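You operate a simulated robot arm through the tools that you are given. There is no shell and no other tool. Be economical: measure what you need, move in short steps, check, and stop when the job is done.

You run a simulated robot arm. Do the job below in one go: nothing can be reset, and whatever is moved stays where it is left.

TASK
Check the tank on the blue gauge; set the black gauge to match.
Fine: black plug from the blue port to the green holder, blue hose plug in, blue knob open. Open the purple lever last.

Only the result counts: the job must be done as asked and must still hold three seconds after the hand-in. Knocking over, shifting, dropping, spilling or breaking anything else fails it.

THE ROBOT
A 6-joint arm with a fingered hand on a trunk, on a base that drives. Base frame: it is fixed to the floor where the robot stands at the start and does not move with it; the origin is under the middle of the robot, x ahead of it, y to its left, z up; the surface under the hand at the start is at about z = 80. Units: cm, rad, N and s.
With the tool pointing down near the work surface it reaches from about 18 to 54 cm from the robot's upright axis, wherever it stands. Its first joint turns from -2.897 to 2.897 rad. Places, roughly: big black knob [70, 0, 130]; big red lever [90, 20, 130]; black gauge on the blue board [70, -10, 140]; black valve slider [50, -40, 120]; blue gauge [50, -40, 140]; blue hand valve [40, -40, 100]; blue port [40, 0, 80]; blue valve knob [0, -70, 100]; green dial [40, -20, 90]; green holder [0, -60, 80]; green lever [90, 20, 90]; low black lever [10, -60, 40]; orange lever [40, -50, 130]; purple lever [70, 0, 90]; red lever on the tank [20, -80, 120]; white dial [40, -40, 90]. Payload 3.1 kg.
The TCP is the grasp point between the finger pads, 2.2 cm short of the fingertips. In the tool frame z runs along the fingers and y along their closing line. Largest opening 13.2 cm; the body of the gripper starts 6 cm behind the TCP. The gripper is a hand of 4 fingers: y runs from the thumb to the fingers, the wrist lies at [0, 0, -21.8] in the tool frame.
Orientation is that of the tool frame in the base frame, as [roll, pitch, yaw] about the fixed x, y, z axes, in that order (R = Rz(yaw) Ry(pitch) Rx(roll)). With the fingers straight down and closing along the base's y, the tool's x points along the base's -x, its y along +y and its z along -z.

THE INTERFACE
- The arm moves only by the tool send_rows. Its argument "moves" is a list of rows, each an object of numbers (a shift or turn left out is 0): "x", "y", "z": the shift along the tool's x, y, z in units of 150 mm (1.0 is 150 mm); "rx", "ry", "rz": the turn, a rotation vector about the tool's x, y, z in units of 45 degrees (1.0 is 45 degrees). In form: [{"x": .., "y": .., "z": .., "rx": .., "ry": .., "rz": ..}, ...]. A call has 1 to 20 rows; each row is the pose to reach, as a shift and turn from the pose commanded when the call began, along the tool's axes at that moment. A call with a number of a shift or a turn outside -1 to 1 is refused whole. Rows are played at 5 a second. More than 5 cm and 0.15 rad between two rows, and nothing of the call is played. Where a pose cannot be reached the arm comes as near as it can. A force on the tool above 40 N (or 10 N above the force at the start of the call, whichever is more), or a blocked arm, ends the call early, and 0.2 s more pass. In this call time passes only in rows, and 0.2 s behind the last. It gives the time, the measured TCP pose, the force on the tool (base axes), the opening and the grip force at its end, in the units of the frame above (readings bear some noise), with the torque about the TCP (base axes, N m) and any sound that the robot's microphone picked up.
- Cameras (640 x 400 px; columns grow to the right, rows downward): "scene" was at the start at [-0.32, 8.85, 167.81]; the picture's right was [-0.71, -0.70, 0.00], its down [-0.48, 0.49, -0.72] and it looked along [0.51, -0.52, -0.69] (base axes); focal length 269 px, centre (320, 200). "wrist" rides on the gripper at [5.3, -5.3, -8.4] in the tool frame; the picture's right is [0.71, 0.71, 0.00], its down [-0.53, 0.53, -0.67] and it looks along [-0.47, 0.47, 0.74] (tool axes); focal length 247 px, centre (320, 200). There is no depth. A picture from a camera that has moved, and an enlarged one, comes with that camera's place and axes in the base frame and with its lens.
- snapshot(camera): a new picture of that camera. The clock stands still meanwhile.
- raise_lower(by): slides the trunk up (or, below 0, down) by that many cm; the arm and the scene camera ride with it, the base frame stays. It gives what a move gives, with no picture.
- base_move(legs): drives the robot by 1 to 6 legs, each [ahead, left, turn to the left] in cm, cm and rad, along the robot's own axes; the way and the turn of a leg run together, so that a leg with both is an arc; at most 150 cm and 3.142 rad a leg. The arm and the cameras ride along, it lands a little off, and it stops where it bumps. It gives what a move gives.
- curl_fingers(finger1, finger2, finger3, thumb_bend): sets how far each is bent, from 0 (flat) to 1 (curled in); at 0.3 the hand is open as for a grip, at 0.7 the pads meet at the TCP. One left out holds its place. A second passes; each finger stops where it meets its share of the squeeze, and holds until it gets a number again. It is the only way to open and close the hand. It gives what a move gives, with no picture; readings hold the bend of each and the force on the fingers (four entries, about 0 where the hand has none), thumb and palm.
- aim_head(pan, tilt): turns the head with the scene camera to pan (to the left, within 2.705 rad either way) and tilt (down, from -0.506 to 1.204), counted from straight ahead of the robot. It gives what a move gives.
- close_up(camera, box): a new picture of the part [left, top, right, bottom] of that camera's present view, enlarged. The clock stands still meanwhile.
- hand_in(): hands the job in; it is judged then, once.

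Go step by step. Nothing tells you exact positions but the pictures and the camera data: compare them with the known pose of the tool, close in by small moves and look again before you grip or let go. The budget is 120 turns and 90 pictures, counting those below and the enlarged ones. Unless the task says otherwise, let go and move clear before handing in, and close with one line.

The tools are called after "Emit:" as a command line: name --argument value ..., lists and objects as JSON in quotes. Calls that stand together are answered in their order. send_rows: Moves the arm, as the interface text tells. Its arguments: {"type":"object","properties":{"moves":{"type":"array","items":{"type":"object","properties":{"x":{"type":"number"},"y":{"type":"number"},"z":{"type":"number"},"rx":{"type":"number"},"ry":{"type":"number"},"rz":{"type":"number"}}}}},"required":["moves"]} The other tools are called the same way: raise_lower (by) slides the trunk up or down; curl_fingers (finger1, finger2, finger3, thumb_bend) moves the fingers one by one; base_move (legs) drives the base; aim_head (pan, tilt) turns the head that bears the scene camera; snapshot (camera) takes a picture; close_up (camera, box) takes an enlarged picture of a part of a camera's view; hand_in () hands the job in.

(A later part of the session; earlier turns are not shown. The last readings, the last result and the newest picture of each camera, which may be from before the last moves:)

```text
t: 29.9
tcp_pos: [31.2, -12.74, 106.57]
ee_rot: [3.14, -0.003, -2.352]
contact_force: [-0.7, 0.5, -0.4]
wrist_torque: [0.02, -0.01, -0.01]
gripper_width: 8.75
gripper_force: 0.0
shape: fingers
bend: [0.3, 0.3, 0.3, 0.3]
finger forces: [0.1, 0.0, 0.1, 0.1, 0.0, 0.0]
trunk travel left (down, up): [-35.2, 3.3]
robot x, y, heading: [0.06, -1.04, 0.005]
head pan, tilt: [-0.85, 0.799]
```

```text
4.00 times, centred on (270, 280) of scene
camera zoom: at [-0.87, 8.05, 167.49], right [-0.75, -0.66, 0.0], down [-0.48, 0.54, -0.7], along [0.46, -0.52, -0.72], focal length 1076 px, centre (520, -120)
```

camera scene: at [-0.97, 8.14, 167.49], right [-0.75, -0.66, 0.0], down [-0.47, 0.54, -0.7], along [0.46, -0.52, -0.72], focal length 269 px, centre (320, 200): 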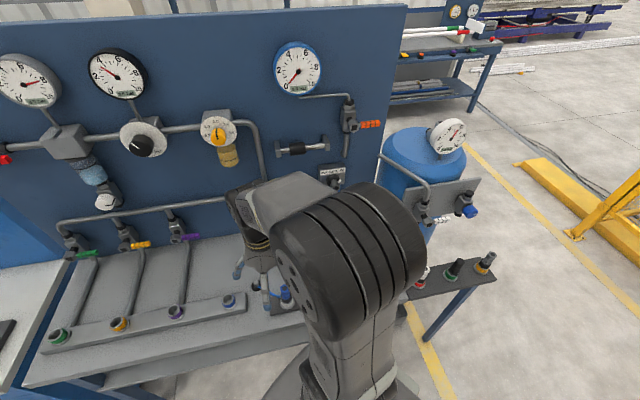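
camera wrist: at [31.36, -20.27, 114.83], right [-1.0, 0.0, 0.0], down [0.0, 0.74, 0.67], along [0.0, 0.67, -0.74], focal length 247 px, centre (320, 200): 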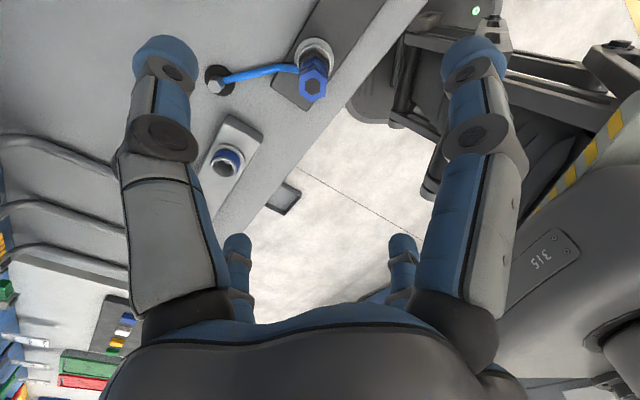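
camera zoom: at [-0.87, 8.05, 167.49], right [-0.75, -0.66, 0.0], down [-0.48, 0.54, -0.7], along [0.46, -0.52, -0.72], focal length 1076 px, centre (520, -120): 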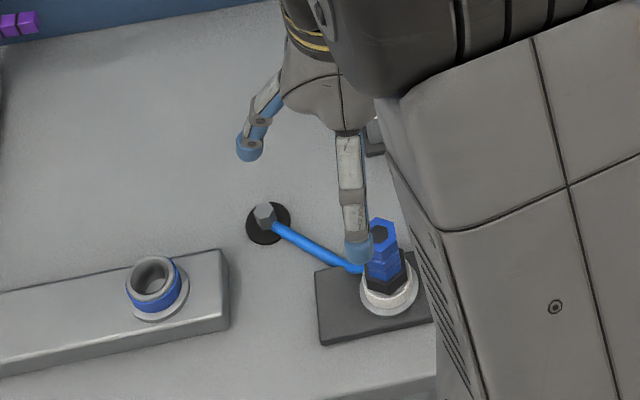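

The hose leaves the plug low, toward +x. I turn the hand so it closes along y, keeping the hose between the fingers, and come down.

Emit:
send_rows --moves '[{"rz": 0.17}, {"rz": 0.34}, {"rz": 0.51, "z": 0.05}, {"rz": 0.68, "z": 0.15}, {"rz": 0.85, "z": 0.25}, {"rz": 1.0, "z": 0.4}]'

Emit:
snapshot --camera "wrist"

```text
t: 31.3
tcp_pos: [31.04, -12.55, 100.63]
ee_rot: [3.14, -0.002, -3.141]
contact_force: [-0.3, 0.2, -0.3]
wrist_torque: [-0.01, 0.0, 0.0]
gripper_width: 8.75
gripper_force: 0.2
shape: fingers
bend: [0.3, 0.3, 0.3, 0.3]
finger forces: [0.0, 0.0, 0.0, 0.0, 0.0, 0.1]
trunk travel left (down, up): [-35.2, 3.3]
robot x, y, heading: [-0.48, -0.76, 0.009]
head pan, tilt: [-0.85, 0.799]
```

```text
51 pictures are left
camera wrist: at [25.82, -17.94, 108.83], right [-0.71, 0.71, 0.0], down [0.53, 0.53, 0.67], along [0.47, 0.47, -0.74], focal length 247 px, centre (320, 200)
```

wrist: 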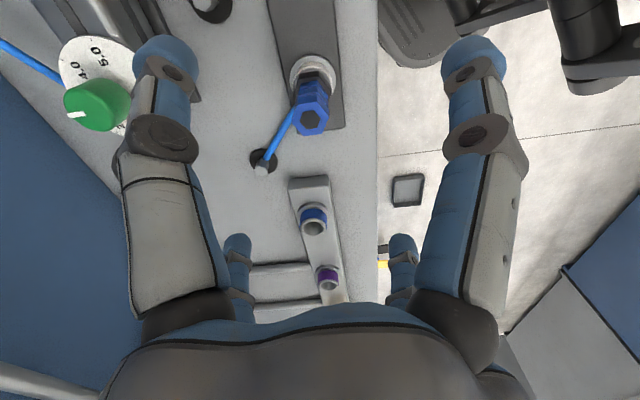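

Plug at about (31.6,-13). I correct and lower further.

Emit:
send_rows --moves '[{"x": -0.03, "y": -0.025, "z": 0.2}, {"x": -0.03, "y": -0.025, "z": 0.4}, {"x": -0.03, "y": -0.025, "z": 0.55}]'

Emit:
snapshot --camera "wrist"

```text
t: 32.1
tcp_pos: [31.39, -12.87, 92.26]
ee_rot: [3.141, -0.001, -3.139]
contact_force: [-1.0, 0.3, 0.4]
wrist_torque: [0.06, 0.04, 0.01]
gripper_width: 8.77
gripper_force: 0.0
shape: fingers
bend: [0.3, 0.3, 0.3, 0.3]
finger forces: [0.0, 0.0, 0.0, 0.1, 0.1, 0.0]
trunk travel left (down, up): [-35.2, 3.3]
robot x, y, heading: [-0.29, -0.92, 0.002]
head pan, tilt: [-0.85, 0.799]
```

```text
50 pictures are left
camera wrist: at [26.23, -18.3, 100.57], right [-0.71, 0.7, 0.0], down [0.52, 0.53, 0.67], along [0.47, 0.47, -0.74], focal length 247 px, centre (320, 200)
```

wrist: 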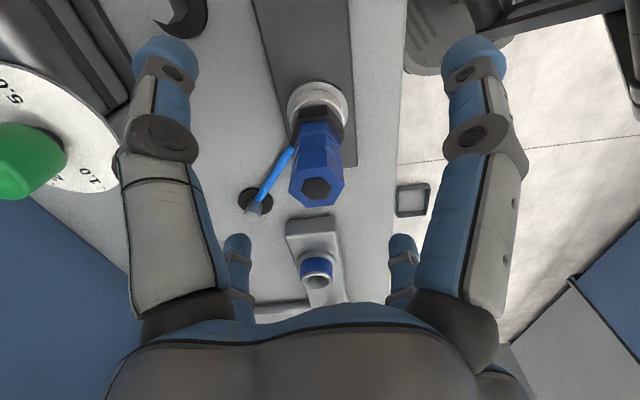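

Plug top at (31.9,-12.9,91.1). I lower to 88 and grip.

Emit:
send_rows --moves '[{"x": -0.025, "z": 0.15}, {"x": -0.025, "z": 0.28}]'

Emit:
curl_fingers --finger1 0.7 --finger2 0.7 --finger3 0.7 --thumb_bend 0.7

Emit:
snapshot --camera "wrist"

```text
t: 32.7
tcp_pos: [31.77, -12.95, 88.29]
ee_rot: [3.141, 0.0, -3.137]
contact_force: [1.1, -0.3, 0.5]
wrist_torque: [0.02, 0.0, 0.03]
gripper_width: 8.76
gripper_force: 0.0
shape: fingers
bend: [0.3, 0.3, 0.3, 0.3]
finger forces: [0.1, 0.0, 0.1, 0.0, 0.0, 0.0]
trunk travel left (down, up): [-35.2, 3.3]
robot x, y, heading: [-0.16, -0.61, 0.005]
head pan, tilt: [-0.85, 0.799]
```

```text
t: 33.7
tcp_pos: [31.78, -12.98, 88.24]
ee_rot: [3.141, 0.001, -3.136]
contact_force: [1.2, -0.8, 6.8]
wrist_torque: [-0.06, -0.07, 0.04]
gripper_width: 1.27
gripper_force: 13.1
shape: fingers
bend: [0.61, 0.61, 0.61, 0.64]
finger forces: [5.9, 6.2, 6.6, 0.0, 8.3, 0.1]
trunk travel left (down, up): [-35.2, 3.3]
robot x, y, heading: [-0.3, -0.23, 0.001]
head pan, tilt: [-0.85, 0.799]
```

```text
49 pictures are left
camera wrist: at [26.56, -18.3, 96.5], right [-0.71, 0.7, 0.0], down [0.52, 0.53, 0.67], along [0.47, 0.47, -0.74], focal length 247 px, centre (320, 200)
```

wrist: 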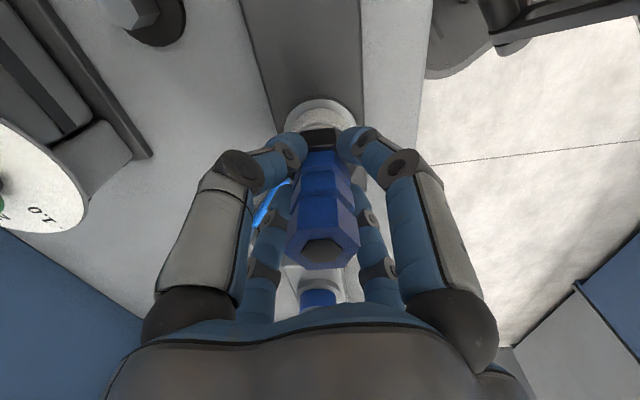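

The hose plug is held. I lift it 9 cm, watching the force.

Emit:
send_rows --moves '[{"z": -0.1}, {"z": -0.2}, {"z": -0.4}, {"z": -0.6}]'

Emit:
snapshot --camera "wrist"

```text
t: 34.7
tcp_pos: [31.75, -12.98, 97.21]
ee_rot: [3.141, -0.002, -3.137]
contact_force: [0.7, 0.7, -1.7]
wrist_torque: [-0.03, 0.0, -0.02]
gripper_width: 0.79
gripper_force: 11.4
shape: fingers
bend: [0.64, 0.63, 0.64, 0.65]
finger forces: [5.2, 6.4, 5.5, 0.0, 4.7, 0.1]
trunk travel left (down, up): [-35.2, 3.3]
robot x, y, heading: [-0.23, -0.41, 0.002]
head pan, tilt: [-0.85, 0.799]
```

```text
48 pictures are left
camera wrist: at [26.57, -18.35, 105.47], right [-0.71, 0.7, 0.0], down [0.52, 0.53, 0.67], along [0.47, 0.47, -0.74], focal length 247 px, centre (320, 200)
```

wrist: 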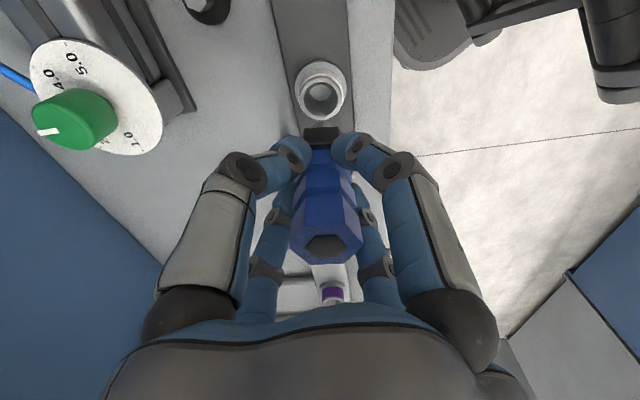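

Emit:
close_up --camera "wrist" --box '[220, 50, 420, 290]'

Emit:
close_up --camera "scene" --box '[190, 200, 350, 330]'

```text
1.67 times, centred on (320, 170) of wrist
camera zoom: at [26.57, -18.35, 105.47], right [-0.71, 0.7, 0.0], down [0.52, 0.53, 0.67], along [0.47, 0.47, -0.74], focal length 412 px, centre (320, 250)
```

zoom: 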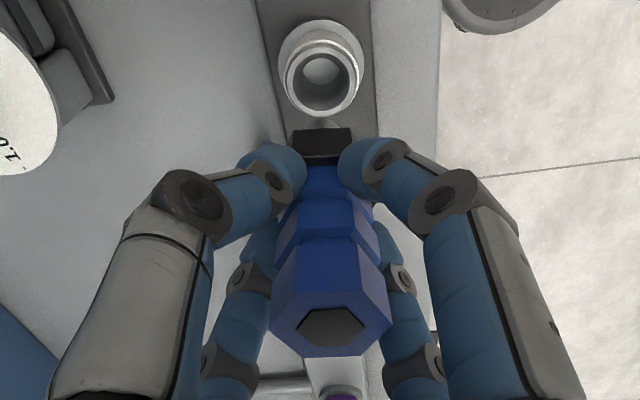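

```text
3.08 times, centred on (270, 265) of scene
camera zoom: at [-1.07, 8.13, 167.49], right [-0.75, -0.66, 0.0], down [-0.47, 0.54, -0.7], along [0.46, -0.52, -0.72], focal length 828 px, centre (474, 0)
```

zoom: 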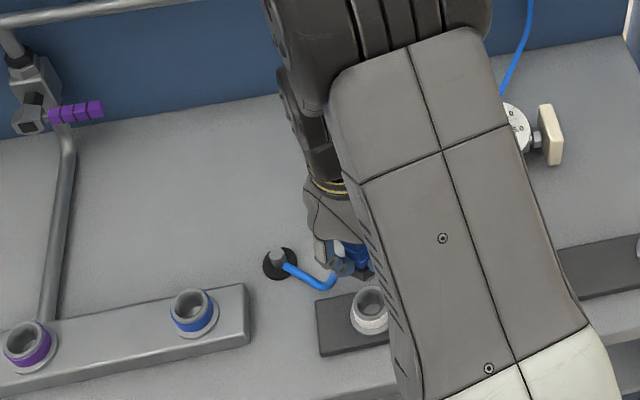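

The plug is clear of its holder and upright. I carry it over to the blue port near (45,0.5), staying high.

Emit:
send_rows --moves '[{"x": -0.1, "y": 0.1, "z": -0.2}, {"x": -0.3, "y": 0.3, "z": -0.25}, {"x": -0.5, "y": 0.5, "z": -0.25}, {"x": -0.7, "y": 0.7, "z": -0.25}, {"x": -0.89, "y": 0.89, "z": -0.25}]'

Emit:
snapshot --camera "wrist"

Emit:
close_up --camera "scene" --box '[160, 200, 320, 330]'

```text
t: 35.9
tcp_pos: [45.17, 0.84, 100.82]
ee_rot: [-3.14, -0.002, -3.139]
contact_force: [0.0, 0.3, -1.2]
wrist_torque: [0.01, -0.02, -0.01]
gripper_width: 0.76
gripper_force: 11.4
shape: fingers
bend: [0.64, 0.63, 0.64, 0.65]
finger forces: [5.1, 6.6, 5.3, 0.0, 4.9, 0.0]
trunk travel left (down, up): [-35.2, 3.3]
robot x, y, heading: [-0.11, -0.57, 0.002]
head pan, tilt: [-0.85, 0.799]
```

```text
45 pictures are left
camera wrist: at [39.91, -4.56, 109.08], right [-0.71, 0.7, 0.0], down [0.53, 0.53, 0.67], along [0.47, 0.47, -0.75], focal length 247 px, centre (320, 200)
```

wrist: 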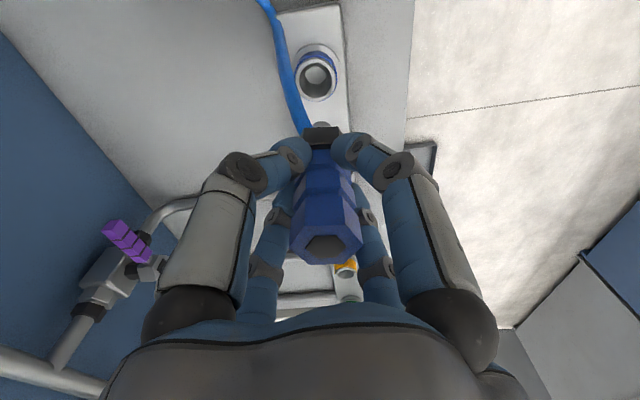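

```text
3.08 times, centred on (240, 265) of scene
camera zoom: at [-0.86, 8.2, 167.48], right [-0.75, -0.66, 0.0], down [-0.48, 0.54, -0.7], along [0.46, -0.52, -0.72], focal length 828 px, centre (566, 0)
```

zoom: 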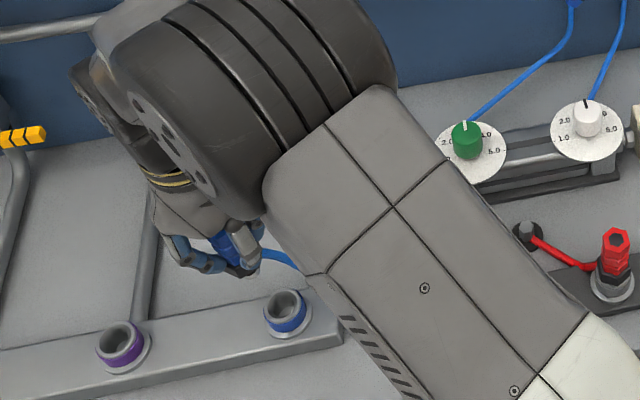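

The port ring is half a centimetre off to the image's left, so I correct and descend.

Emit:
send_rows --moves '[{"x": -0.02, "y": -0.025, "z": 0.2}, {"x": -0.02, "y": -0.025, "z": 0.4}, {"x": -0.02, "y": -0.025, "z": 0.5}]'

Emit:
close_up --camera "wrist" --box '[240, 60, 400, 160]'

```text
t: 36.7
tcp_pos: [45.42, 0.3, 93.22]
ee_rot: [3.141, -0.003, -3.136]
contact_force: [-0.8, 0.0, -1.0]
wrist_torque: [0.0, -0.02, -0.02]
gripper_width: 0.75
gripper_force: 11.3
shape: fingers
bend: [0.64, 0.63, 0.64, 0.65]
finger forces: [5.1, 6.7, 5.1, 0.0, 4.9, 0.1]
trunk travel left (down, up): [-35.2, 3.3]
robot x, y, heading: [-0.42, -0.61, 0.002]
head pan, tilt: [-0.85, 0.799]
```

```text
4.00 times, centred on (320, 110) of wrist
camera zoom: at [40.27, -5.12, 101.45], right [-0.71, 0.7, 0.0], down [0.52, 0.53, 0.67], along [0.47, 0.47, -0.74], focal length 988 px, centre (320, 560)
```

zoom: 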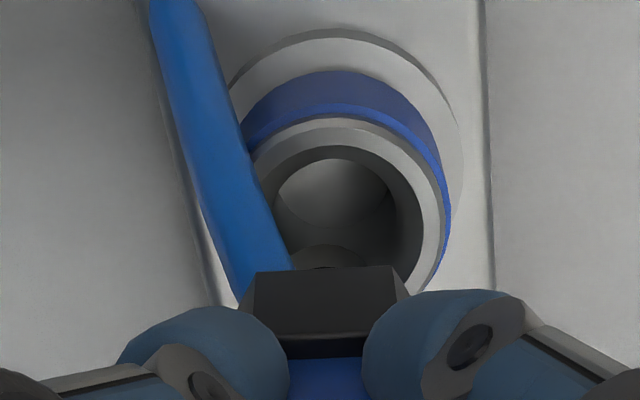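

The pin sits about 0.4 cm to the image's left of the hole's middle. I correct and go lower.

Emit:
send_rows --moves '[{"x": 0.018, "y": 0.018}, {"x": 0.018, "y": 0.018, "z": 0.06}, {"x": 0.018, "y": 0.018, "z": 0.12}]'

Emit:
close_up --camera "wrist" --box '[240, 60, 400, 160]'

```text
t: 37.5
tcp_pos: [45.09, 0.31, 91.51]
ee_rot: [-3.141, 0.0, -3.135]
contact_force: [-1.5, -2.4, 0.1]
wrist_torque: [-0.18, 0.06, -0.01]
gripper_width: 0.77
gripper_force: 12.7
shape: fingers
bend: [0.64, 0.63, 0.64, 0.66]
finger forces: [7.9, 5.5, 4.8, 0.0, 6.8, 0.0]
trunk travel left (down, up): [-35.2, 3.3]
robot x, y, heading: [-0.48, -0.79, 0.0]
head pan, tilt: [-0.85, 0.799]
```

```text
4.00 times, centred on (320, 110) of wrist
camera zoom: at [39.93, -5.02, 99.73], right [-0.71, 0.7, 0.0], down [0.52, 0.53, 0.67], along [0.47, 0.47, -0.74], focal length 988 px, centre (320, 560)
```

zoom: 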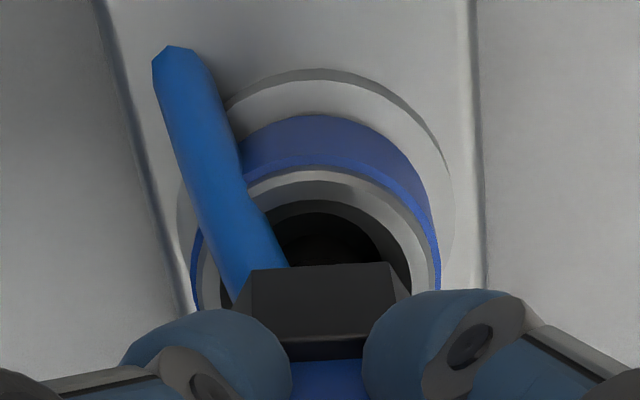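

Sideways alignment is good now. I continue down with the force guard.

Emit:
send_rows --moves '[{"z": 0.03}, {"z": 0.06}, {"z": 0.09}]'

Emit:
close_up --camera "wrist" --box '[220, 60, 420, 300]'

```text
t: 38.3
tcp_pos: [45.0, 0.36, 90.17]
ee_rot: [-3.14, 0.001, -3.138]
contact_force: [-3.5, -9.3, 12.1]
wrist_torque: [-0.33, 0.18, 0.04]
gripper_width: 0.81
gripper_force: 17.9
shape: fingers
bend: [0.63, 0.63, 0.64, 0.65]
finger forces: [13.1, 4.8, 6.4, 0.1, 11.4, 0.0]
trunk travel left (down, up): [-35.2, 3.3]
robot x, y, heading: [-0.69, -0.52, 0.004]
head pan, tilt: [-0.85, 0.799]
```

```text
1.67 times, centred on (320, 180) of wrist
camera zoom: at [39.72, -5.05, 98.49], right [-0.71, 0.7, 0.0], down [0.52, 0.53, 0.67], along [0.47, 0.47, -0.74], focal length 412 px, centre (320, 233)
```

zoom: 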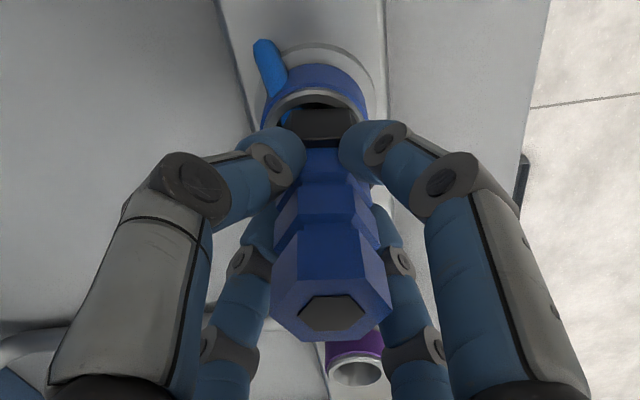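

There is a lateral push toward -y with 12 N up, so the pin rubs on the +y side. I back up a little, shift toward -y and try again.

Emit:
send_rows --moves '[{"z": -0.06}, {"z": -0.06, "y": -0.03, "x": 0.01}, {"z": 0.0, "y": -0.03, "x": 0.01}, {"z": 0.04, "y": -0.03, "x": 0.01}]'

Emit:
close_up --camera "wrist" --box '[220, 60, 420, 300]'

```text
t: 39.4
tcp_pos: [45.18, 0.01, 90.14]
ee_rot: [3.141, 0.012, -3.136]
contact_force: [-7.8, -1.5, 25.5]
wrist_torque: [0.08, 0.35, 0.04]
gripper_width: 0.8
gripper_force: 24.8
shape: fingers
bend: [0.63, 0.63, 0.64, 0.65]
finger forces: [24.3, 8.4, 10.9, 0.0, 6.7, 0.0]
trunk travel left (down, up): [-35.2, 3.3]
robot x, y, heading: [-0.25, -0.61, 0.001]
head pan, tilt: [-0.85, 0.799]
stopped in row 4: the force on the tool passed its limit at 44 N (the readings are from after the stop); the commanded pose is now the measured one
```

```text
1.67 times, centred on (320, 180) of wrist
camera zoom: at [39.87, -5.35, 98.36], right [-0.71, 0.7, -0.01], down [0.52, 0.53, 0.67], along [0.48, 0.47, -0.74], focal length 412 px, centre (320, 233)
```

zoom: 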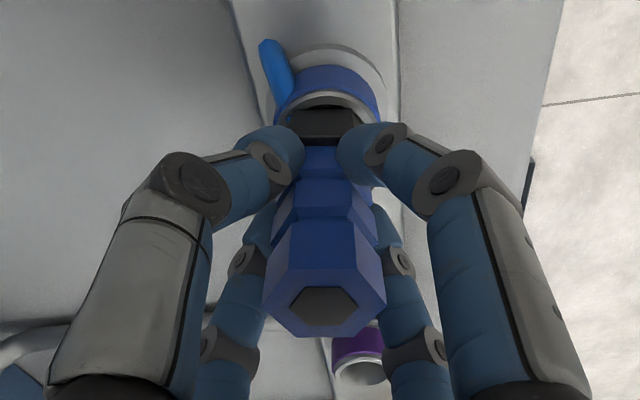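

The push is now toward -x, so the hole's middle lies a little toward -x and between the two tries in y. I lift 1 cm, re-centre, level, and descend gently.

Emit:
send_rows --moves '[{"z": -0.05, "ry": 0.013}, {"z": -0.08, "x": 0.025, "y": 0.01, "ry": 0.013}, {"z": -0.04, "x": 0.025, "y": 0.01, "ry": 0.013}, {"z": -0.02, "x": 0.025, "y": 0.01, "ry": 0.013}]'

Emit:
close_up --camera "wrist" --box '[220, 60, 420, 300]'

```text
t: 40.4
tcp_pos: [44.94, 0.15, 90.15]
ee_rot: [3.141, 0.002, -3.137]
contact_force: [0.9, -2.2, 5.5]
wrist_torque: [-0.01, 0.0, -0.01]
gripper_width: 0.76
gripper_force: 14.7
shape: fingers
bend: [0.64, 0.63, 0.64, 0.65]
finger forces: [8.3, 5.4, 8.9, 0.0, 6.5, 0.0]
trunk travel left (down, up): [-35.2, 3.3]
robot x, y, heading: [0.06, -0.74, 0.003]
head pan, tilt: [-0.85, 0.799]
```

```text
1.67 times, centred on (320, 180) of wrist
camera zoom: at [39.71, -5.2, 98.5], right [-0.71, 0.7, 0.0], down [0.52, 0.53, 0.67], along [0.47, 0.47, -0.74], focal length 412 px, centre (320, 233)
```

zoom: 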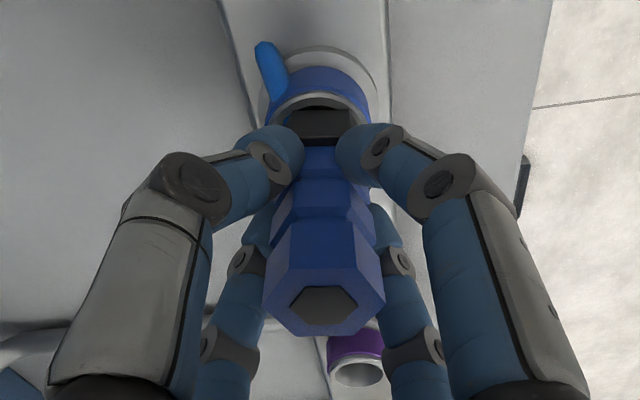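

Side forces are small now. I continue down.

Emit:
send_rows --moves '[{"z": 0.02}, {"z": 0.04}, {"z": 0.06}]'

Emit:
close_up --camera "wrist" --box '[220, 60, 420, 300]'

```text
t: 41.0
tcp_pos: [45.08, 0.18, 90.14]
ee_rot: [3.142, 0.009, -3.135]
contact_force: [-10.8, -3.4, 23.9]
wrist_torque: [-0.03, 0.36, 0.06]
gripper_width: 0.8
gripper_force: 24.8
shape: fingers
bend: [0.63, 0.63, 0.65, 0.65]
finger forces: [24.7, 7.1, 10.8, 0.0, 7.4, 0.1]
trunk travel left (down, up): [-35.2, 3.3]
robot x, y, heading: [-0.62, -0.84, 0.008]
head pan, tilt: [-0.85, 0.799]
stopped in row 2: the force on the tool passed its limit at 44 N (the readings are from after the stop); the commanded pose is now the measured one
```

```text
1.67 times, centred on (320, 180) of wrist
camera zoom: at [39.77, -5.22, 98.39], right [-0.71, 0.7, -0.01], down [0.52, 0.53, 0.67], along [0.48, 0.47, -0.74], focal length 412 px, centre (320, 233)
```

zoom: 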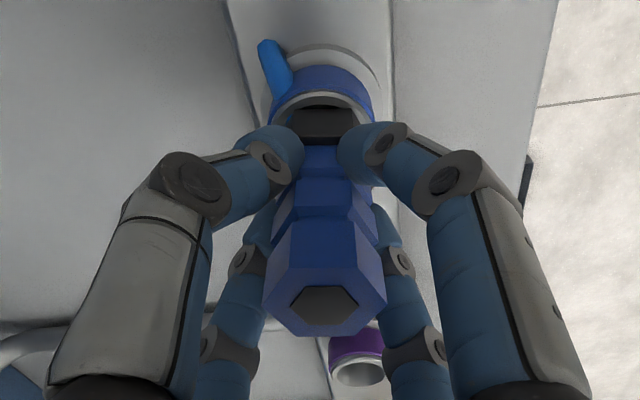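

Forces and torques say the contact is on the +x,+y side of the pin, so the plug is too far from the camera. I lift, shift about 0.4 cm toward (-x,-y), and try again.

Emit:
send_rows --moves '[{"z": -0.05, "ry": 0.01}, {"z": -0.08, "x": 0.03, "y": -0.02, "ry": 0.01}, {"z": -0.05, "x": 0.03, "y": -0.02, "ry": 0.01}, {"z": -0.02, "x": 0.03, "y": -0.02, "ry": 0.01}, {"z": 0.0, "x": 0.03, "y": -0.02, "ry": 0.01}, {"z": 0.02, "x": 0.03, "y": -0.02, "ry": 0.01}]'

Emit:
close_up --camera "wrist" --box '[220, 60, 420, 300]'

```text
t: 42.6
tcp_pos: [44.96, 0.02, 90.17]
ee_rot: [3.141, 0.009, -3.138]
contact_force: [-7.0, -1.8, 25.6]
wrist_torque: [0.03, 0.31, 0.03]
gripper_width: 0.81
gripper_force: 24.3
shape: fingers
bend: [0.63, 0.63, 0.64, 0.65]
finger forces: [23.7, 7.7, 10.8, 0.0, 7.1, 0.0]
trunk travel left (down, up): [-35.2, 3.3]
robot x, y, heading: [0.33, -0.7, 0.005]
head pan, tilt: [-0.85, 0.799]
stopped in row 6: the force on the tool passed its limit at 42 N (the readings are from after the stop); the commanded pose is now the measured one
```

```text
1.67 times, centred on (320, 180) of wrist
camera zoom: at [39.69, -5.43, 98.37], right [-0.71, 0.7, -0.01], down [0.52, 0.53, 0.67], along [0.48, 0.47, -0.74], focal length 412 px, centre (320, 233)
```

zoom: 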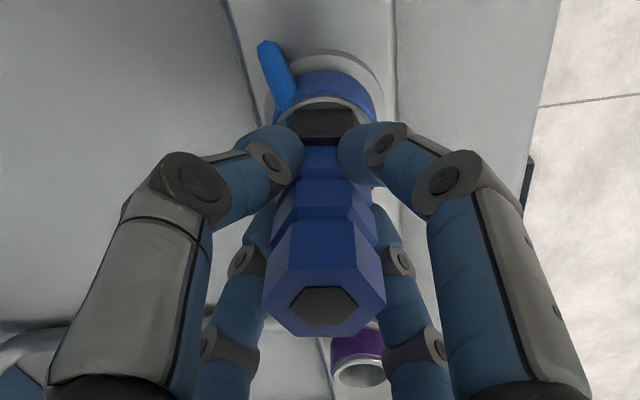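

Comparing the plug tops (black seated at about z=92.4, blue now about 92.7), z≈90.15 is the seat, since it stops there each time. I ease the side load, release, rise and verify.

Emit:
send_rows --moves '[{"z": -0.005, "x": 0.01, "ry": 0.01}]'

Emit:
curl_fingers --finger1 0.3 --finger2 0.3 --finger3 0.3 --thumb_bend 0.3

Emit:
snapshot --camera "wrist"

```text
t: 43.0
tcp_pos: [44.92, -0.25, 90.23]
ee_rot: [-3.141, 0.006, -3.137]
contact_force: [-1.3, -1.3, 21.5]
wrist_torque: [-0.01, -0.05, 0.0]
gripper_width: 0.79
gripper_force: 23.5
shape: fingers
bend: [0.64, 0.63, 0.64, 0.65]
finger forces: [16.5, 7.7, 16.2, 0.0, 7.1, 0.1]
trunk travel left (down, up): [-35.2, 3.3]
robot x, y, heading: [-0.09, -0.33, 0.003]
head pan, tilt: [-0.85, 0.799]
```

```text
t: 44.0
tcp_pos: [44.88, -0.12, 89.92]
ee_rot: [3.14, -0.001, -3.138]
contact_force: [-0.2, 0.8, -0.4]
wrist_torque: [-0.02, -0.02, -0.02]
gripper_width: 8.74
gripper_force: 0.0
shape: fingers
bend: [0.3, 0.3, 0.3, 0.3]
finger forces: [0.0, 0.0, 0.0, 0.1, 0.0, 0.0]
trunk travel left (down, up): [-35.2, 3.3]
robot x, y, heading: [-0.48, -0.35, 0.001]
head pan, tilt: [-0.85, 0.799]
```

```text
36 pictures are left
camera wrist: at [39.76, -5.41, 98.26], right [-0.71, 0.7, 0.0], down [0.52, 0.53, 0.67], along [0.47, 0.47, -0.74], focal length 247 px, centre (320, 200)
```

wrist: 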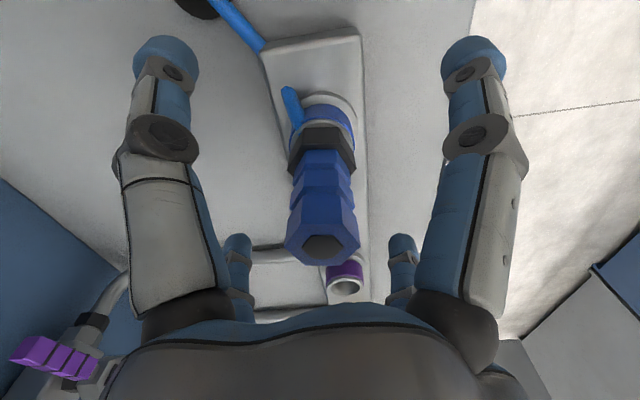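

The blue hose plug sits fully in the blue port. I raise the hand clear and drive back to the tank for the blue knob.

Emit:
send_rows --moves '[{"z": -0.25}, {"z": -0.5}, {"z": -0.75}, {"z": -1.0, "x": 0.1}]'

Emit:
send_rows --moves '[{"z": -0.25, "x": 0.25}, {"z": -0.5, "x": 0.5}, {"z": -0.7, "x": 0.75}]'

Emit:
base_move --legs '[[-36, -48, 0]]'

Emit:
aim_head --pan -0.7 --tilt 0.75

Emit:
snapshot --camera "scene"

```text
t: 45.0
tcp_pos: [43.18, 0.03, 105.02]
ee_rot: [-3.141, 0.001, -3.137]
contact_force: [-0.6, 0.1, -0.2]
wrist_torque: [-0.04, -0.02, -0.01]
gripper_width: 8.74
gripper_force: 0.0
shape: fingers
bend: [0.3, 0.3, 0.3, 0.3]
finger forces: [0.0, 0.2, 0.0, 0.0, 0.1, 0.0]
trunk travel left (down, up): [-35.2, 3.3]
robot x, y, heading: [-0.25, -0.95, 0.004]
head pan, tilt: [-0.85, 0.799]
```

```text
refused: row 1 steps farther than a row can; nothing moved
```

```text
t: 48.4
tcp_pos: [6.83, -48.71, 104.87]
ee_rot: [-3.14, -0.001, -3.14]
contact_force: [-0.1, -0.5, -0.5]
wrist_torque: [0.01, 0.0, -0.02]
gripper_width: 8.77
gripper_force: 0.1
shape: fingers
bend: [0.3, 0.3, 0.3, 0.3]
finger forces: [0.0, 0.0, 0.1, 0.1, 0.0, 0.0]
trunk travel left (down, up): [-35.2, 3.3]
robot x, y, heading: [-36.94, -48.8, 0.0]
head pan, tilt: [-0.85, 0.799]
```

```text
t: 49.1
tcp_pos: [6.94, -48.63, 104.88]
ee_rot: [3.141, -0.002, -3.139]
contact_force: [-0.7, 0.2, 0.2]
wrist_torque: [0.0, 0.0, 0.01]
gripper_width: 8.76
gripper_force: 0.2
shape: fingers
bend: [0.3, 0.3, 0.3, 0.3]
finger forces: [0.1, 0.1, 0.1, 0.0, 0.1, 0.0]
trunk travel left (down, up): [-35.2, 3.3]
robot x, y, heading: [-36.52, -49.24, -0.001]
head pan, tilt: [-0.7, 0.75]
```

```text
35 pictures are left
camera scene: at [-36.45, -39.73, 167.89], right [-0.64, -0.77, 0.0], down [-0.52, 0.44, -0.73], along [0.56, -0.47, -0.68], focal length 269 px, centre (320, 200)
```

scene: 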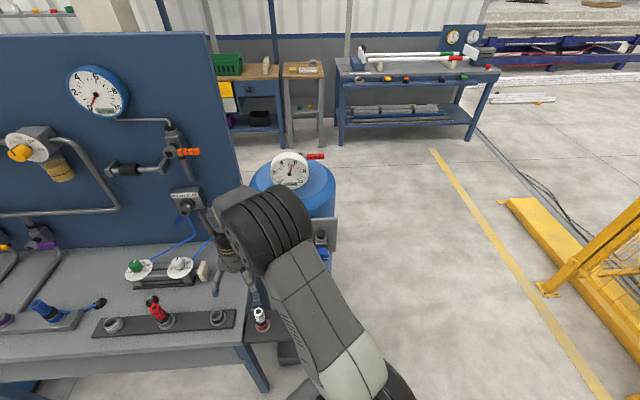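

The arm hides the knob. I swing the hand left and up, turning it toward the tank, and look again.

Emit:
send_rows --moves '[{"rz": 0.16, "z": -0.1, "y": 0.15}, {"rz": 0.32, "z": -0.2, "y": 0.3}, {"rz": 0.48, "z": -0.3, "y": 0.45}, {"rz": 0.64, "z": -0.4, "y": 0.6}, {"rz": 0.82, "z": -0.5, "y": 0.75}, {"rz": 0.82, "z": -0.6, "y": 0.95}]'

Emit:
close_up --camera "scene" --box '[230, 140, 430, 340]'

```text
t: 50.5
tcp_pos: [6.95, -34.35, 113.79]
ee_rot: [-3.14, -0.001, 2.497]
contact_force: [-0.2, -0.1, 0.1]
wrist_torque: [0.01, 0.01, 0.01]
gripper_width: 8.71
gripper_force: 0.0
shape: fingers
bend: [0.3, 0.3, 0.3, 0.3]
finger forces: [0.0, 0.0, 0.0, 0.0, 0.1, 0.0]
trunk travel left (down, up): [-35.2, 3.3]
robot x, y, heading: [-36.95, -48.75, 0.003]
head pan, tilt: [-0.7, 0.75]
```

```text
2.00 times, centred on (330, 240) of scene
camera zoom: at [-36.46, -39.61, 167.88], right [-0.64, -0.77, 0.0], down [-0.52, 0.44, -0.73], along [0.56, -0.47, -0.68], focal length 538 px, centre (300, 120)
```

zoom: 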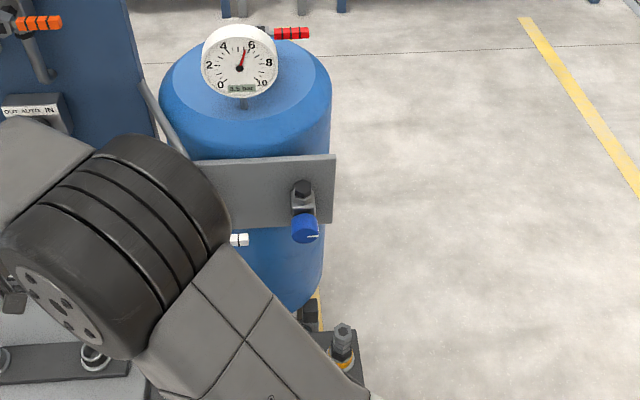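

Knob located at about (1.2,-73,98). I look at its shape and pointer.

Emit:
close_up --camera "scene" --box '[300, 220, 360, 270]'

```text
8.00 times, centred on (330, 245) of scene
camera zoom: at [-36.46, -39.61, 167.88], right [-0.64, -0.77, 0.0], down [-0.52, 0.44, -0.73], along [0.56, -0.47, -0.68], focal length 2152 px, centre (240, -160)
```

zoom: 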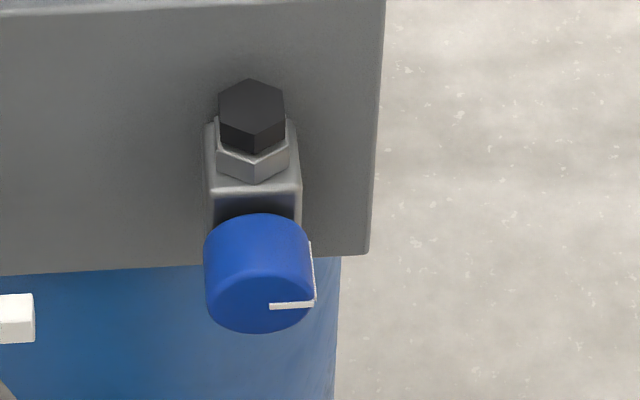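

The pointer lies crosswise, so the knob is closed; opening should be a quarter turn counter-clockwise. I pitch the hand to horizontal, pointing at the tank plate.

Emit:
send_rows --moves '[{"ry": -0.17}, {"ry": -0.34}, {"ry": -0.51}, {"ry": -0.68}, {"ry": -0.85}, {"ry": -1.0}]'

Emit:
send_rows --moves '[{"ry": -0.17}, {"ry": -0.34}, {"ry": -0.51}, {"ry": -0.68}, {"ry": -0.85}, {"ry": -1.0}]'

```text
t: 51.9
tcp_pos: [6.74, -34.32, 113.85]
ee_rot: [3.141, 0.786, 2.499]
contact_force: [-1.0, 0.3, 0.2]
wrist_torque: [0.01, 0.01, -0.01]
gripper_width: 8.81
gripper_force: 0.1
shape: fingers
bend: [0.3, 0.3, 0.3, 0.3]
finger forces: [0.0, 0.1, 0.1, 0.0, 0.0, 0.0]
trunk travel left (down, up): [-35.2, 3.3]
robot x, y, heading: [-36.49, -49.03, 0.004]
head pan, tilt: [-0.7, 0.75]
```

```text
t: 53.3
tcp_pos: [6.9, -34.29, 113.93]
ee_rot: [-0.098, 1.565, -0.738]
contact_force: [-0.2, 0.3, 0.3]
wrist_torque: [-0.03, 0.01, 0.01]
gripper_width: 8.75
gripper_force: 0.0
shape: fingers
bend: [0.3, 0.3, 0.3, 0.3]
finger forces: [0.0, 0.1, 0.1, 0.0, 0.0, 0.0]
trunk travel left (down, up): [-35.2, 3.3]
robot x, y, heading: [-36.39, -48.85, -0.0]
head pan, tilt: [-0.7, 0.75]
```

The hand now points straight at the plate. I back the robot 15 cm off the bench for room, then bring the hand over in front of the knob.

Emit:
base_move --legs '[[-12, 9, 0]]'

Emit:
send_rows --moves '[{"y": -0.2, "z": 0.25}, {"y": -0.4, "z": 0.5}, {"y": -0.6, "z": 0.75, "x": 0.1}, {"y": -0.8, "z": 1.0, "x": 0.2}, {"y": -1.0, "z": 1.0, "x": 0.4}]'

Emit:
send_rows --moves '[{"y": -0.3}, {"y": -0.6, "x": 0.1}, {"y": -0.9, "x": 0.25}, {"y": -1.0, "x": 0.5}]'

Emit:
snapshot --camera "scene"

```text
t: 54.7
tcp_pos: [-5.36, -25.43, 113.89]
ee_rot: [-0.373, 1.568, -1.014]
contact_force: [0.0, 0.4, -0.6]
wrist_torque: [-0.02, 0.0, 0.03]
gripper_width: 8.78
gripper_force: 0.1
shape: fingers
bend: [0.3, 0.3, 0.3, 0.3]
finger forces: [0.0, 0.0, 0.0, 0.1, 0.0, 0.0]
trunk travel left (down, up): [-35.2, 3.3]
robot x, y, heading: [-48.85, -40.3, 0.006]
head pan, tilt: [-0.7, 0.75]
```

```text
refused: row 3 steps farther than a row can; nothing moved
```

```text
refused: row 3 steps farther than a row can; nothing moved
```

```text
32 pictures are left
camera scene: at [-48.67, -30.72, 167.89], right [-0.64, -0.77, 0.0], down [-0.52, 0.44, -0.73], along [0.56, -0.47, -0.68], focal length 269 px, centre (320, 200)
```

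scene: 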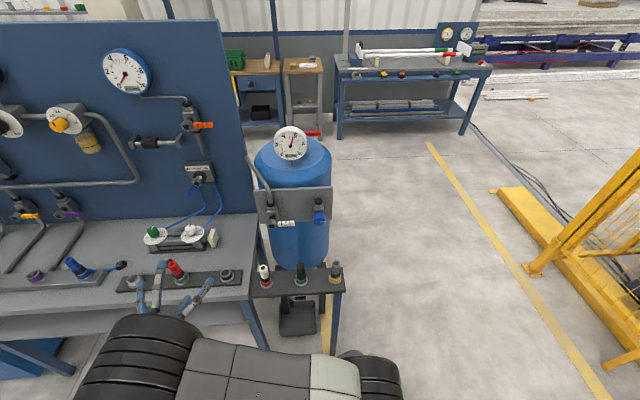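

The view is clear now. I repeat the arm moves with smaller steps.

Emit:
send_rows --moves '[{"y": -0.2, "z": 0.16, "x": 0.08}, {"y": -0.4, "z": 0.32, "x": 0.16}, {"y": -0.6, "z": 0.48, "x": 0.24}, {"y": -0.8, "z": 0.64, "x": 0.32}, {"y": -1.0, "z": 0.8, "x": 0.4}]'

Emit:
send_rows --moves '[{"y": -0.2, "z": 0.11, "x": 0.08}, {"y": -0.4, "z": 0.22, "x": 0.16}, {"y": -0.6, "z": 0.33, "x": 0.24}, {"y": -0.8, "z": 0.44, "x": 0.32}, {"y": -1.0, "z": 0.55, "x": 0.4}]'

Emit:
snapshot --camera "wrist"

```text
t: 55.9
tcp_pos: [-4.48, -44.71, 107.75]
ee_rot: [-1.006, 1.57, -1.648]
contact_force: [0.1, 0.1, 0.2]
wrist_torque: [0.02, -0.04, 0.01]
gripper_width: 8.74
gripper_force: 0.1
shape: fingers
bend: [0.3, 0.3, 0.3, 0.3]
finger forces: [0.1, 0.0, 0.1, 0.1, 0.0, 0.0]
trunk travel left (down, up): [-35.2, 3.3]
robot x, y, heading: [-48.67, -40.07, 0.003]
head pan, tilt: [-0.7, 0.75]
```

```text
t: 57.1
tcp_pos: [-6.9, -61.7, 101.72]
ee_rot: [1.39, 1.569, 0.751]
contact_force: [0.9, 0.3, 0.0]
wrist_torque: [0.01, -0.01, -0.03]
gripper_width: 8.73
gripper_force: 0.1
shape: fingers
bend: [0.3, 0.3, 0.3, 0.3]
finger forces: [0.0, 0.1, 0.1, 0.0, 0.1, 0.0]
trunk travel left (down, up): [-35.2, 3.3]
robot x, y, heading: [-49.1, -40.39, -0.002]
head pan, tilt: [-0.7, 0.75]
```

```text
31 pictures are left
camera wrist: at [-16.76, -61.0, 96.36], right [0.42, 0.57, -0.71], down [-0.22, 0.82, 0.53], along [0.88, -0.07, 0.47], focal length 247 px, centre (320, 200)
```

wrist: 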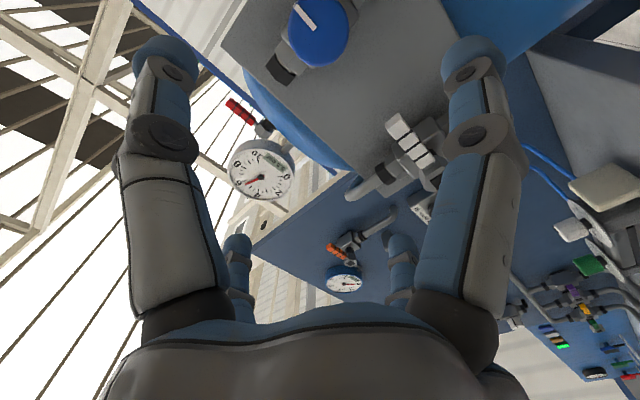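

The wrist view puts the knob face at (0.85,-71.7,98.5). I centre on it with a +45° pre-turn, leaving room for a quarter turn.

Emit:
send_rows --moves '[{"y": -0.04, "x": 0.035, "rz": 0.17}, {"y": -0.08, "x": 0.07, "rz": 0.34}, {"y": -0.12, "x": 0.105, "rz": 0.51}, {"y": -0.16, "x": 0.14, "rz": 0.68}, {"y": -0.2, "x": 0.18, "rz": 0.85}, {"y": -0.227, "x": 0.213, "rz": 1.0, "z": 0.2}]'

Emit:
snapshot --camera "wrist"

Emit:
snapshot --camera "scene"

```text
t: 58.5
tcp_pos: [-5.33, -63.1, 98.74]
ee_rot: [1.569, 0.785, 0.912]
contact_force: [1.2, -0.1, 0.0]
wrist_torque: [-0.01, -0.02, 0.01]
gripper_width: 8.75
gripper_force: 0.1
shape: fingers
bend: [0.3, 0.3, 0.3, 0.3]
finger forces: [0.0, 0.0, 0.0, 0.0, 0.0, 0.1]
out of reach, approached as far as the arm can: row 2, 3, 4, 5, 6
trunk travel left (down, up): [-35.2, 3.3]
robot x, y, heading: [-49.22, -40.12, 0.006]
head pan, tilt: [-0.7, 0.75]
```

```text
30 pictures are left
camera wrist: at [-11.86, -58.04, 91.2], right [0.61, 0.79, 0.0], down [-0.53, 0.41, 0.74], along [0.59, -0.45, 0.67], focal length 247 px, centre (320, 200)
```

wrist: 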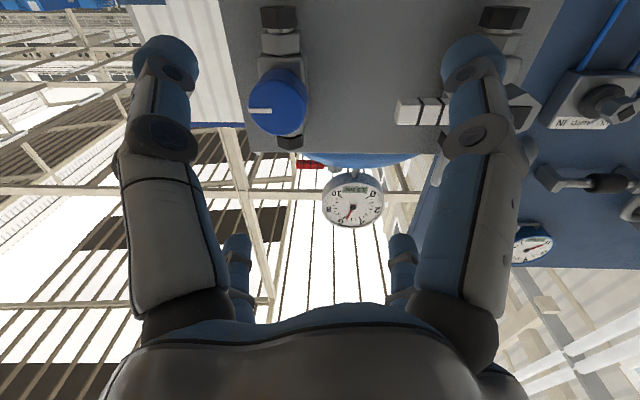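

```text
29 pictures are left
camera scene: at [-48.51, -30.84, 167.89], right [-0.64, -0.77, 0.0], down [-0.52, 0.44, -0.73], along [0.56, -0.47, -0.68], focal length 269 px, centre (320, 200)
```

scene: 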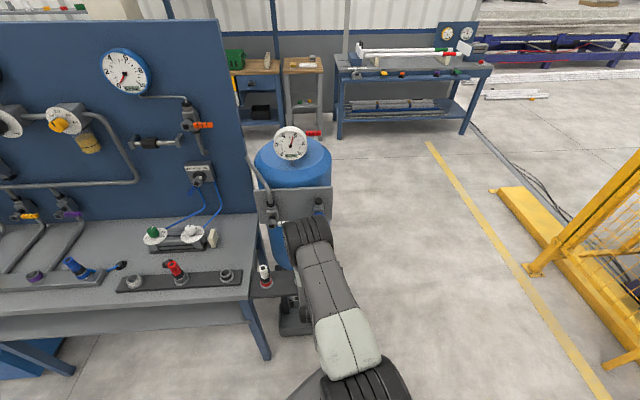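

The arm stops a little short sideways (about 3 cm), and the knob face checks out at (0.84,-71.7,98.3). I shift the base sideways instead and go forward carefully.

Emit:
base_move --legs '[[-1.9, -2.6, 0]]'

Emit:
send_rows --moves '[{"z": 0.2}, {"z": 0.35}]'

Emit:
snapshot --camera "wrist"

```text
t: 59.3
tcp_pos: [-7.18, -65.79, 98.88]
ee_rot: [1.57, 0.785, 0.913]
contact_force: [-0.3, -0.5, -0.6]
wrist_torque: [-0.02, -0.02, -0.02]
gripper_width: 8.76
gripper_force: 0.1
shape: fingers
bend: [0.3, 0.3, 0.3, 0.3]
finger forces: [0.1, 0.0, 0.0, 0.1, 0.0, 0.0]
trunk travel left (down, up): [-35.2, 3.3]
robot x, y, heading: [-50.76, -42.45, -0.0]
head pan, tilt: [-0.7, 0.75]
```

```text
t: 59.9
tcp_pos: [-2.62, -67.92, 98.94]
ee_rot: [1.568, 0.785, 0.907]
contact_force: [-0.5, -0.2, 0.1]
wrist_torque: [0.0, -0.02, 0.01]
gripper_width: 8.73
gripper_force: 0.0
shape: fingers
bend: [0.3, 0.3, 0.3, 0.3]
finger forces: [0.1, 0.0, 0.0, 0.0, 0.0, 0.0]
out of reach, approached as far as the arm can: row 1, 2
trunk travel left (down, up): [-35.2, 3.3]
robot x, y, heading: [-50.43, -43.07, 0.002]
head pan, tilt: [-0.7, 0.75]
```

```text
28 pictures are left
camera wrist: at [-9.1, -62.74, 91.3], right [0.62, 0.79, 0.0], down [-0.53, 0.41, 0.74], along [0.59, -0.46, 0.67], focal length 247 px, centre (320, 200)
```

wrist: 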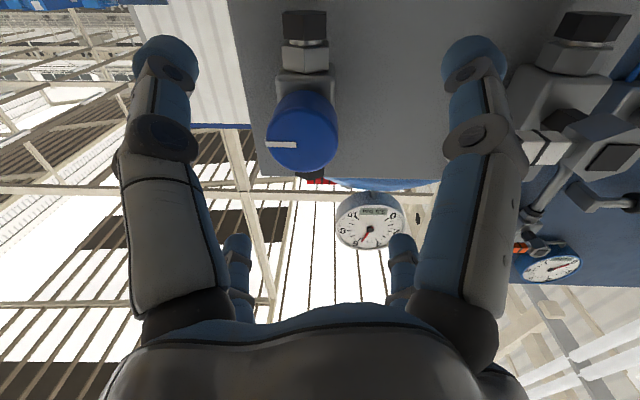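

The pre-turn runs into a wrist limit, so I turn back to neutral, where the pose was reachable, and re-centre on the knob.

Emit:
send_rows --moves '[{"x": 0.03, "y": 0.03, "rz": -0.17, "z": -0.05}, {"x": 0.06, "y": 0.06, "rz": -0.34, "z": -0.1}, {"x": 0.09, "y": 0.09, "rz": -0.51, "z": -0.1}, {"x": 0.12, "y": 0.12, "rz": -0.68, "z": -0.1}, {"x": 0.15, "y": 0.15, "rz": -0.85, "z": -0.1}, {"x": 0.155, "y": 0.155, "rz": -1.0, "z": -0.1}]'

Emit:
snapshot --camera "wrist"

```text
t: 61.3
tcp_pos: [-1.81, -64.22, 98.93]
ee_rot: [-1.325, 1.569, -1.981]
contact_force: [1.2, 0.2, 0.7]
wrist_torque: [-0.02, 0.02, 0.02]
gripper_width: 8.77
gripper_force: 0.0
shape: fingers
bend: [0.3, 0.3, 0.3, 0.3]
finger forces: [0.0, 0.0, 0.0, 0.1, 0.1, 0.1]
trunk travel left (down, up): [-35.2, 3.3]
robot x, y, heading: [-50.31, -42.93, -0.0]
head pan, tilt: [-0.7, 0.75]
```

```text
27 pictures are left
camera wrist: at [-11.67, -63.47, 93.45], right [0.43, 0.56, -0.71], down [-0.21, 0.83, 0.52], along [0.88, -0.08, 0.47], focal length 247 px, centre (320, 200)
```

wrist: 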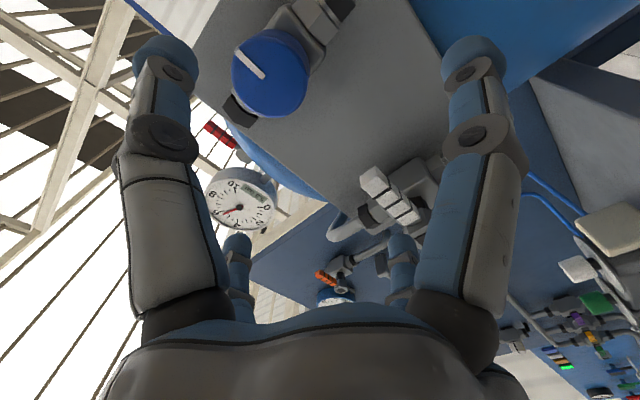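

Neutral is reachable again; the knob face is confirmed at (0.7,-71.9,98.2). I shift sideways onto its axis, then move in.

Emit:
send_rows --moves '[{"y": -0.15, "x": 0.03}, {"y": -0.29, "x": 0.045}, {"y": -0.29, "x": 0.045, "z": 0.2}]'

Emit:
snapshot --camera "wrist"

```text
t: 62.1
tcp_pos: [-1.53, -68.33, 98.06]
ee_rot: [-1.545, 1.569, -2.21]
contact_force: [0.2, 0.0, 0.0]
wrist_torque: [0.0, 0.01, 0.01]
gripper_width: 8.76
gripper_force: 0.0
shape: fingers
bend: [0.3, 0.3, 0.3, 0.3]
finger forces: [0.0, 0.1, 0.0, 0.0, 0.0, 0.0]
out of reach, approached as far as the arm can: row 2, 3
trunk travel left (down, up): [-35.2, 3.3]
robot x, y, heading: [-50.68, -42.84, -0.0]
head pan, tilt: [-0.7, 0.75]
```

```text
26 pictures are left
camera wrist: at [-11.37, -67.4, 92.65], right [0.44, 0.56, -0.71], down [-0.2, 0.83, 0.53], along [0.88, -0.09, 0.47], focal length 247 px, centre (320, 200)
```

wrist: 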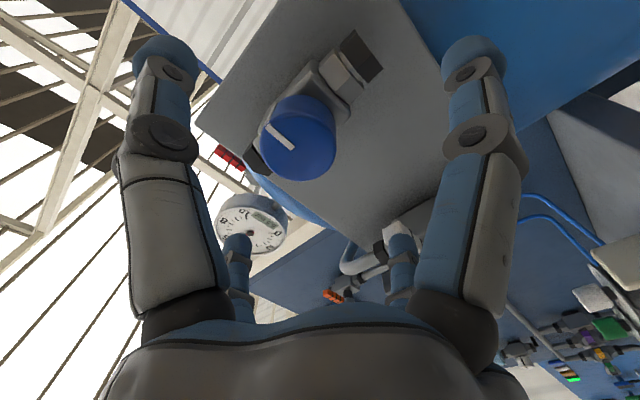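

The arm needs more sideways offset between the body and the hand. I pull back a little, drive 11 cm further right, and bring the hand back to the knob axis.

Emit:
send_rows --moves '[{"z": -0.1, "y": 0.05}, {"z": -0.25, "y": 0.1}]'

Emit:
base_move --legs '[[-6.6, -8.8, 0]]'

Emit:
send_rows --moves '[{"y": 0.3}, {"y": 0.6}]'

```text
t: 62.7
tcp_pos: [-3.65, -64.92, 98.27]
ee_rot: [-0.638, 1.57, -1.294]
contact_force: [-0.6, 0.4, 1.1]
wrist_torque: [0.01, 0.0, -0.01]
gripper_width: 8.76
gripper_force: 0.0
shape: fingers
bend: [0.3, 0.3, 0.3, 0.3]
finger forces: [0.0, 0.0, 0.0, 0.0, 0.0, 0.0]
trunk travel left (down, up): [-35.2, 3.3]
robot x, y, heading: [-50.76, -42.72, -0.006]
head pan, tilt: [-0.7, 0.75]
```

```text
t: 63.9
tcp_pos: [-10.32, -73.77, 98.17]
ee_rot: [-2.625, 1.57, 3.0]
contact_force: [0.0, 0.0, 0.1]
wrist_torque: [0.0, 0.01, -0.04]
gripper_width: 8.76
gripper_force: 0.1
shape: fingers
bend: [0.3, 0.3, 0.3, 0.3]
finger forces: [0.1, 0.0, 0.0, 0.1, 0.1, 0.0]
trunk travel left (down, up): [-35.2, 3.3]
robot x, y, heading: [-57.21, -51.82, 0.005]
head pan, tilt: [-0.7, 0.75]
```

```text
t: 64.5
tcp_pos: [-4.84, -66.68, 97.94]
ee_rot: [-0.973, 1.57, -1.632]
contact_force: [0.3, -0.5, 0.1]
wrist_torque: [0.02, 0.0, 0.01]
gripper_width: 8.74
gripper_force: 0.1
shape: fingers
bend: [0.3, 0.3, 0.3, 0.3]
finger forces: [0.0, 0.1, 0.0, 0.0, 0.1, 0.0]
trunk travel left (down, up): [-35.2, 3.3]
robot x, y, heading: [-57.03, -51.77, 0.002]
head pan, tilt: [-0.7, 0.75]
```

Now on the knob's axis within a centimetre. I correct and move forward over the knob.

Emit:
send_rows --moves '[{"y": -0.045, "x": -0.02}, {"y": -0.045, "x": -0.02, "z": 0.2}, {"y": -0.045, "x": -0.02, "z": 0.4}, {"y": -0.045, "x": -0.02, "z": 0.56}]'

Emit:
snapshot --camera "wrist"

```text
t: 65.5
tcp_pos: [1.46, -72.57, 98.33]
ee_rot: [-1.175, 1.571, -1.832]
contact_force: [-0.2, -0.2, 0.5]
wrist_torque: [0.0, 0.04, 0.03]
gripper_width: 8.75
gripper_force: 0.0
shape: fingers
bend: [0.3, 0.3, 0.3, 0.3]
finger forces: [0.0, 0.0, 0.0, 0.1, 0.0, 0.1]
trunk travel left (down, up): [-35.2, 3.3]
robot x, y, heading: [-57.47, -51.75, -0.005]
head pan, tilt: [-0.7, 0.75]
```

```text
25 pictures are left
camera wrist: at [-8.34, -71.63, 92.94], right [0.43, 0.56, -0.71], down [-0.21, 0.82, 0.53], along [0.88, -0.08, 0.47], focal length 247 px, centre (320, 200)
```

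wrist: 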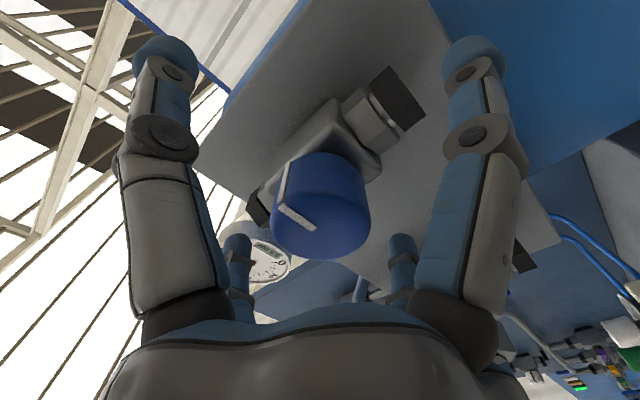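

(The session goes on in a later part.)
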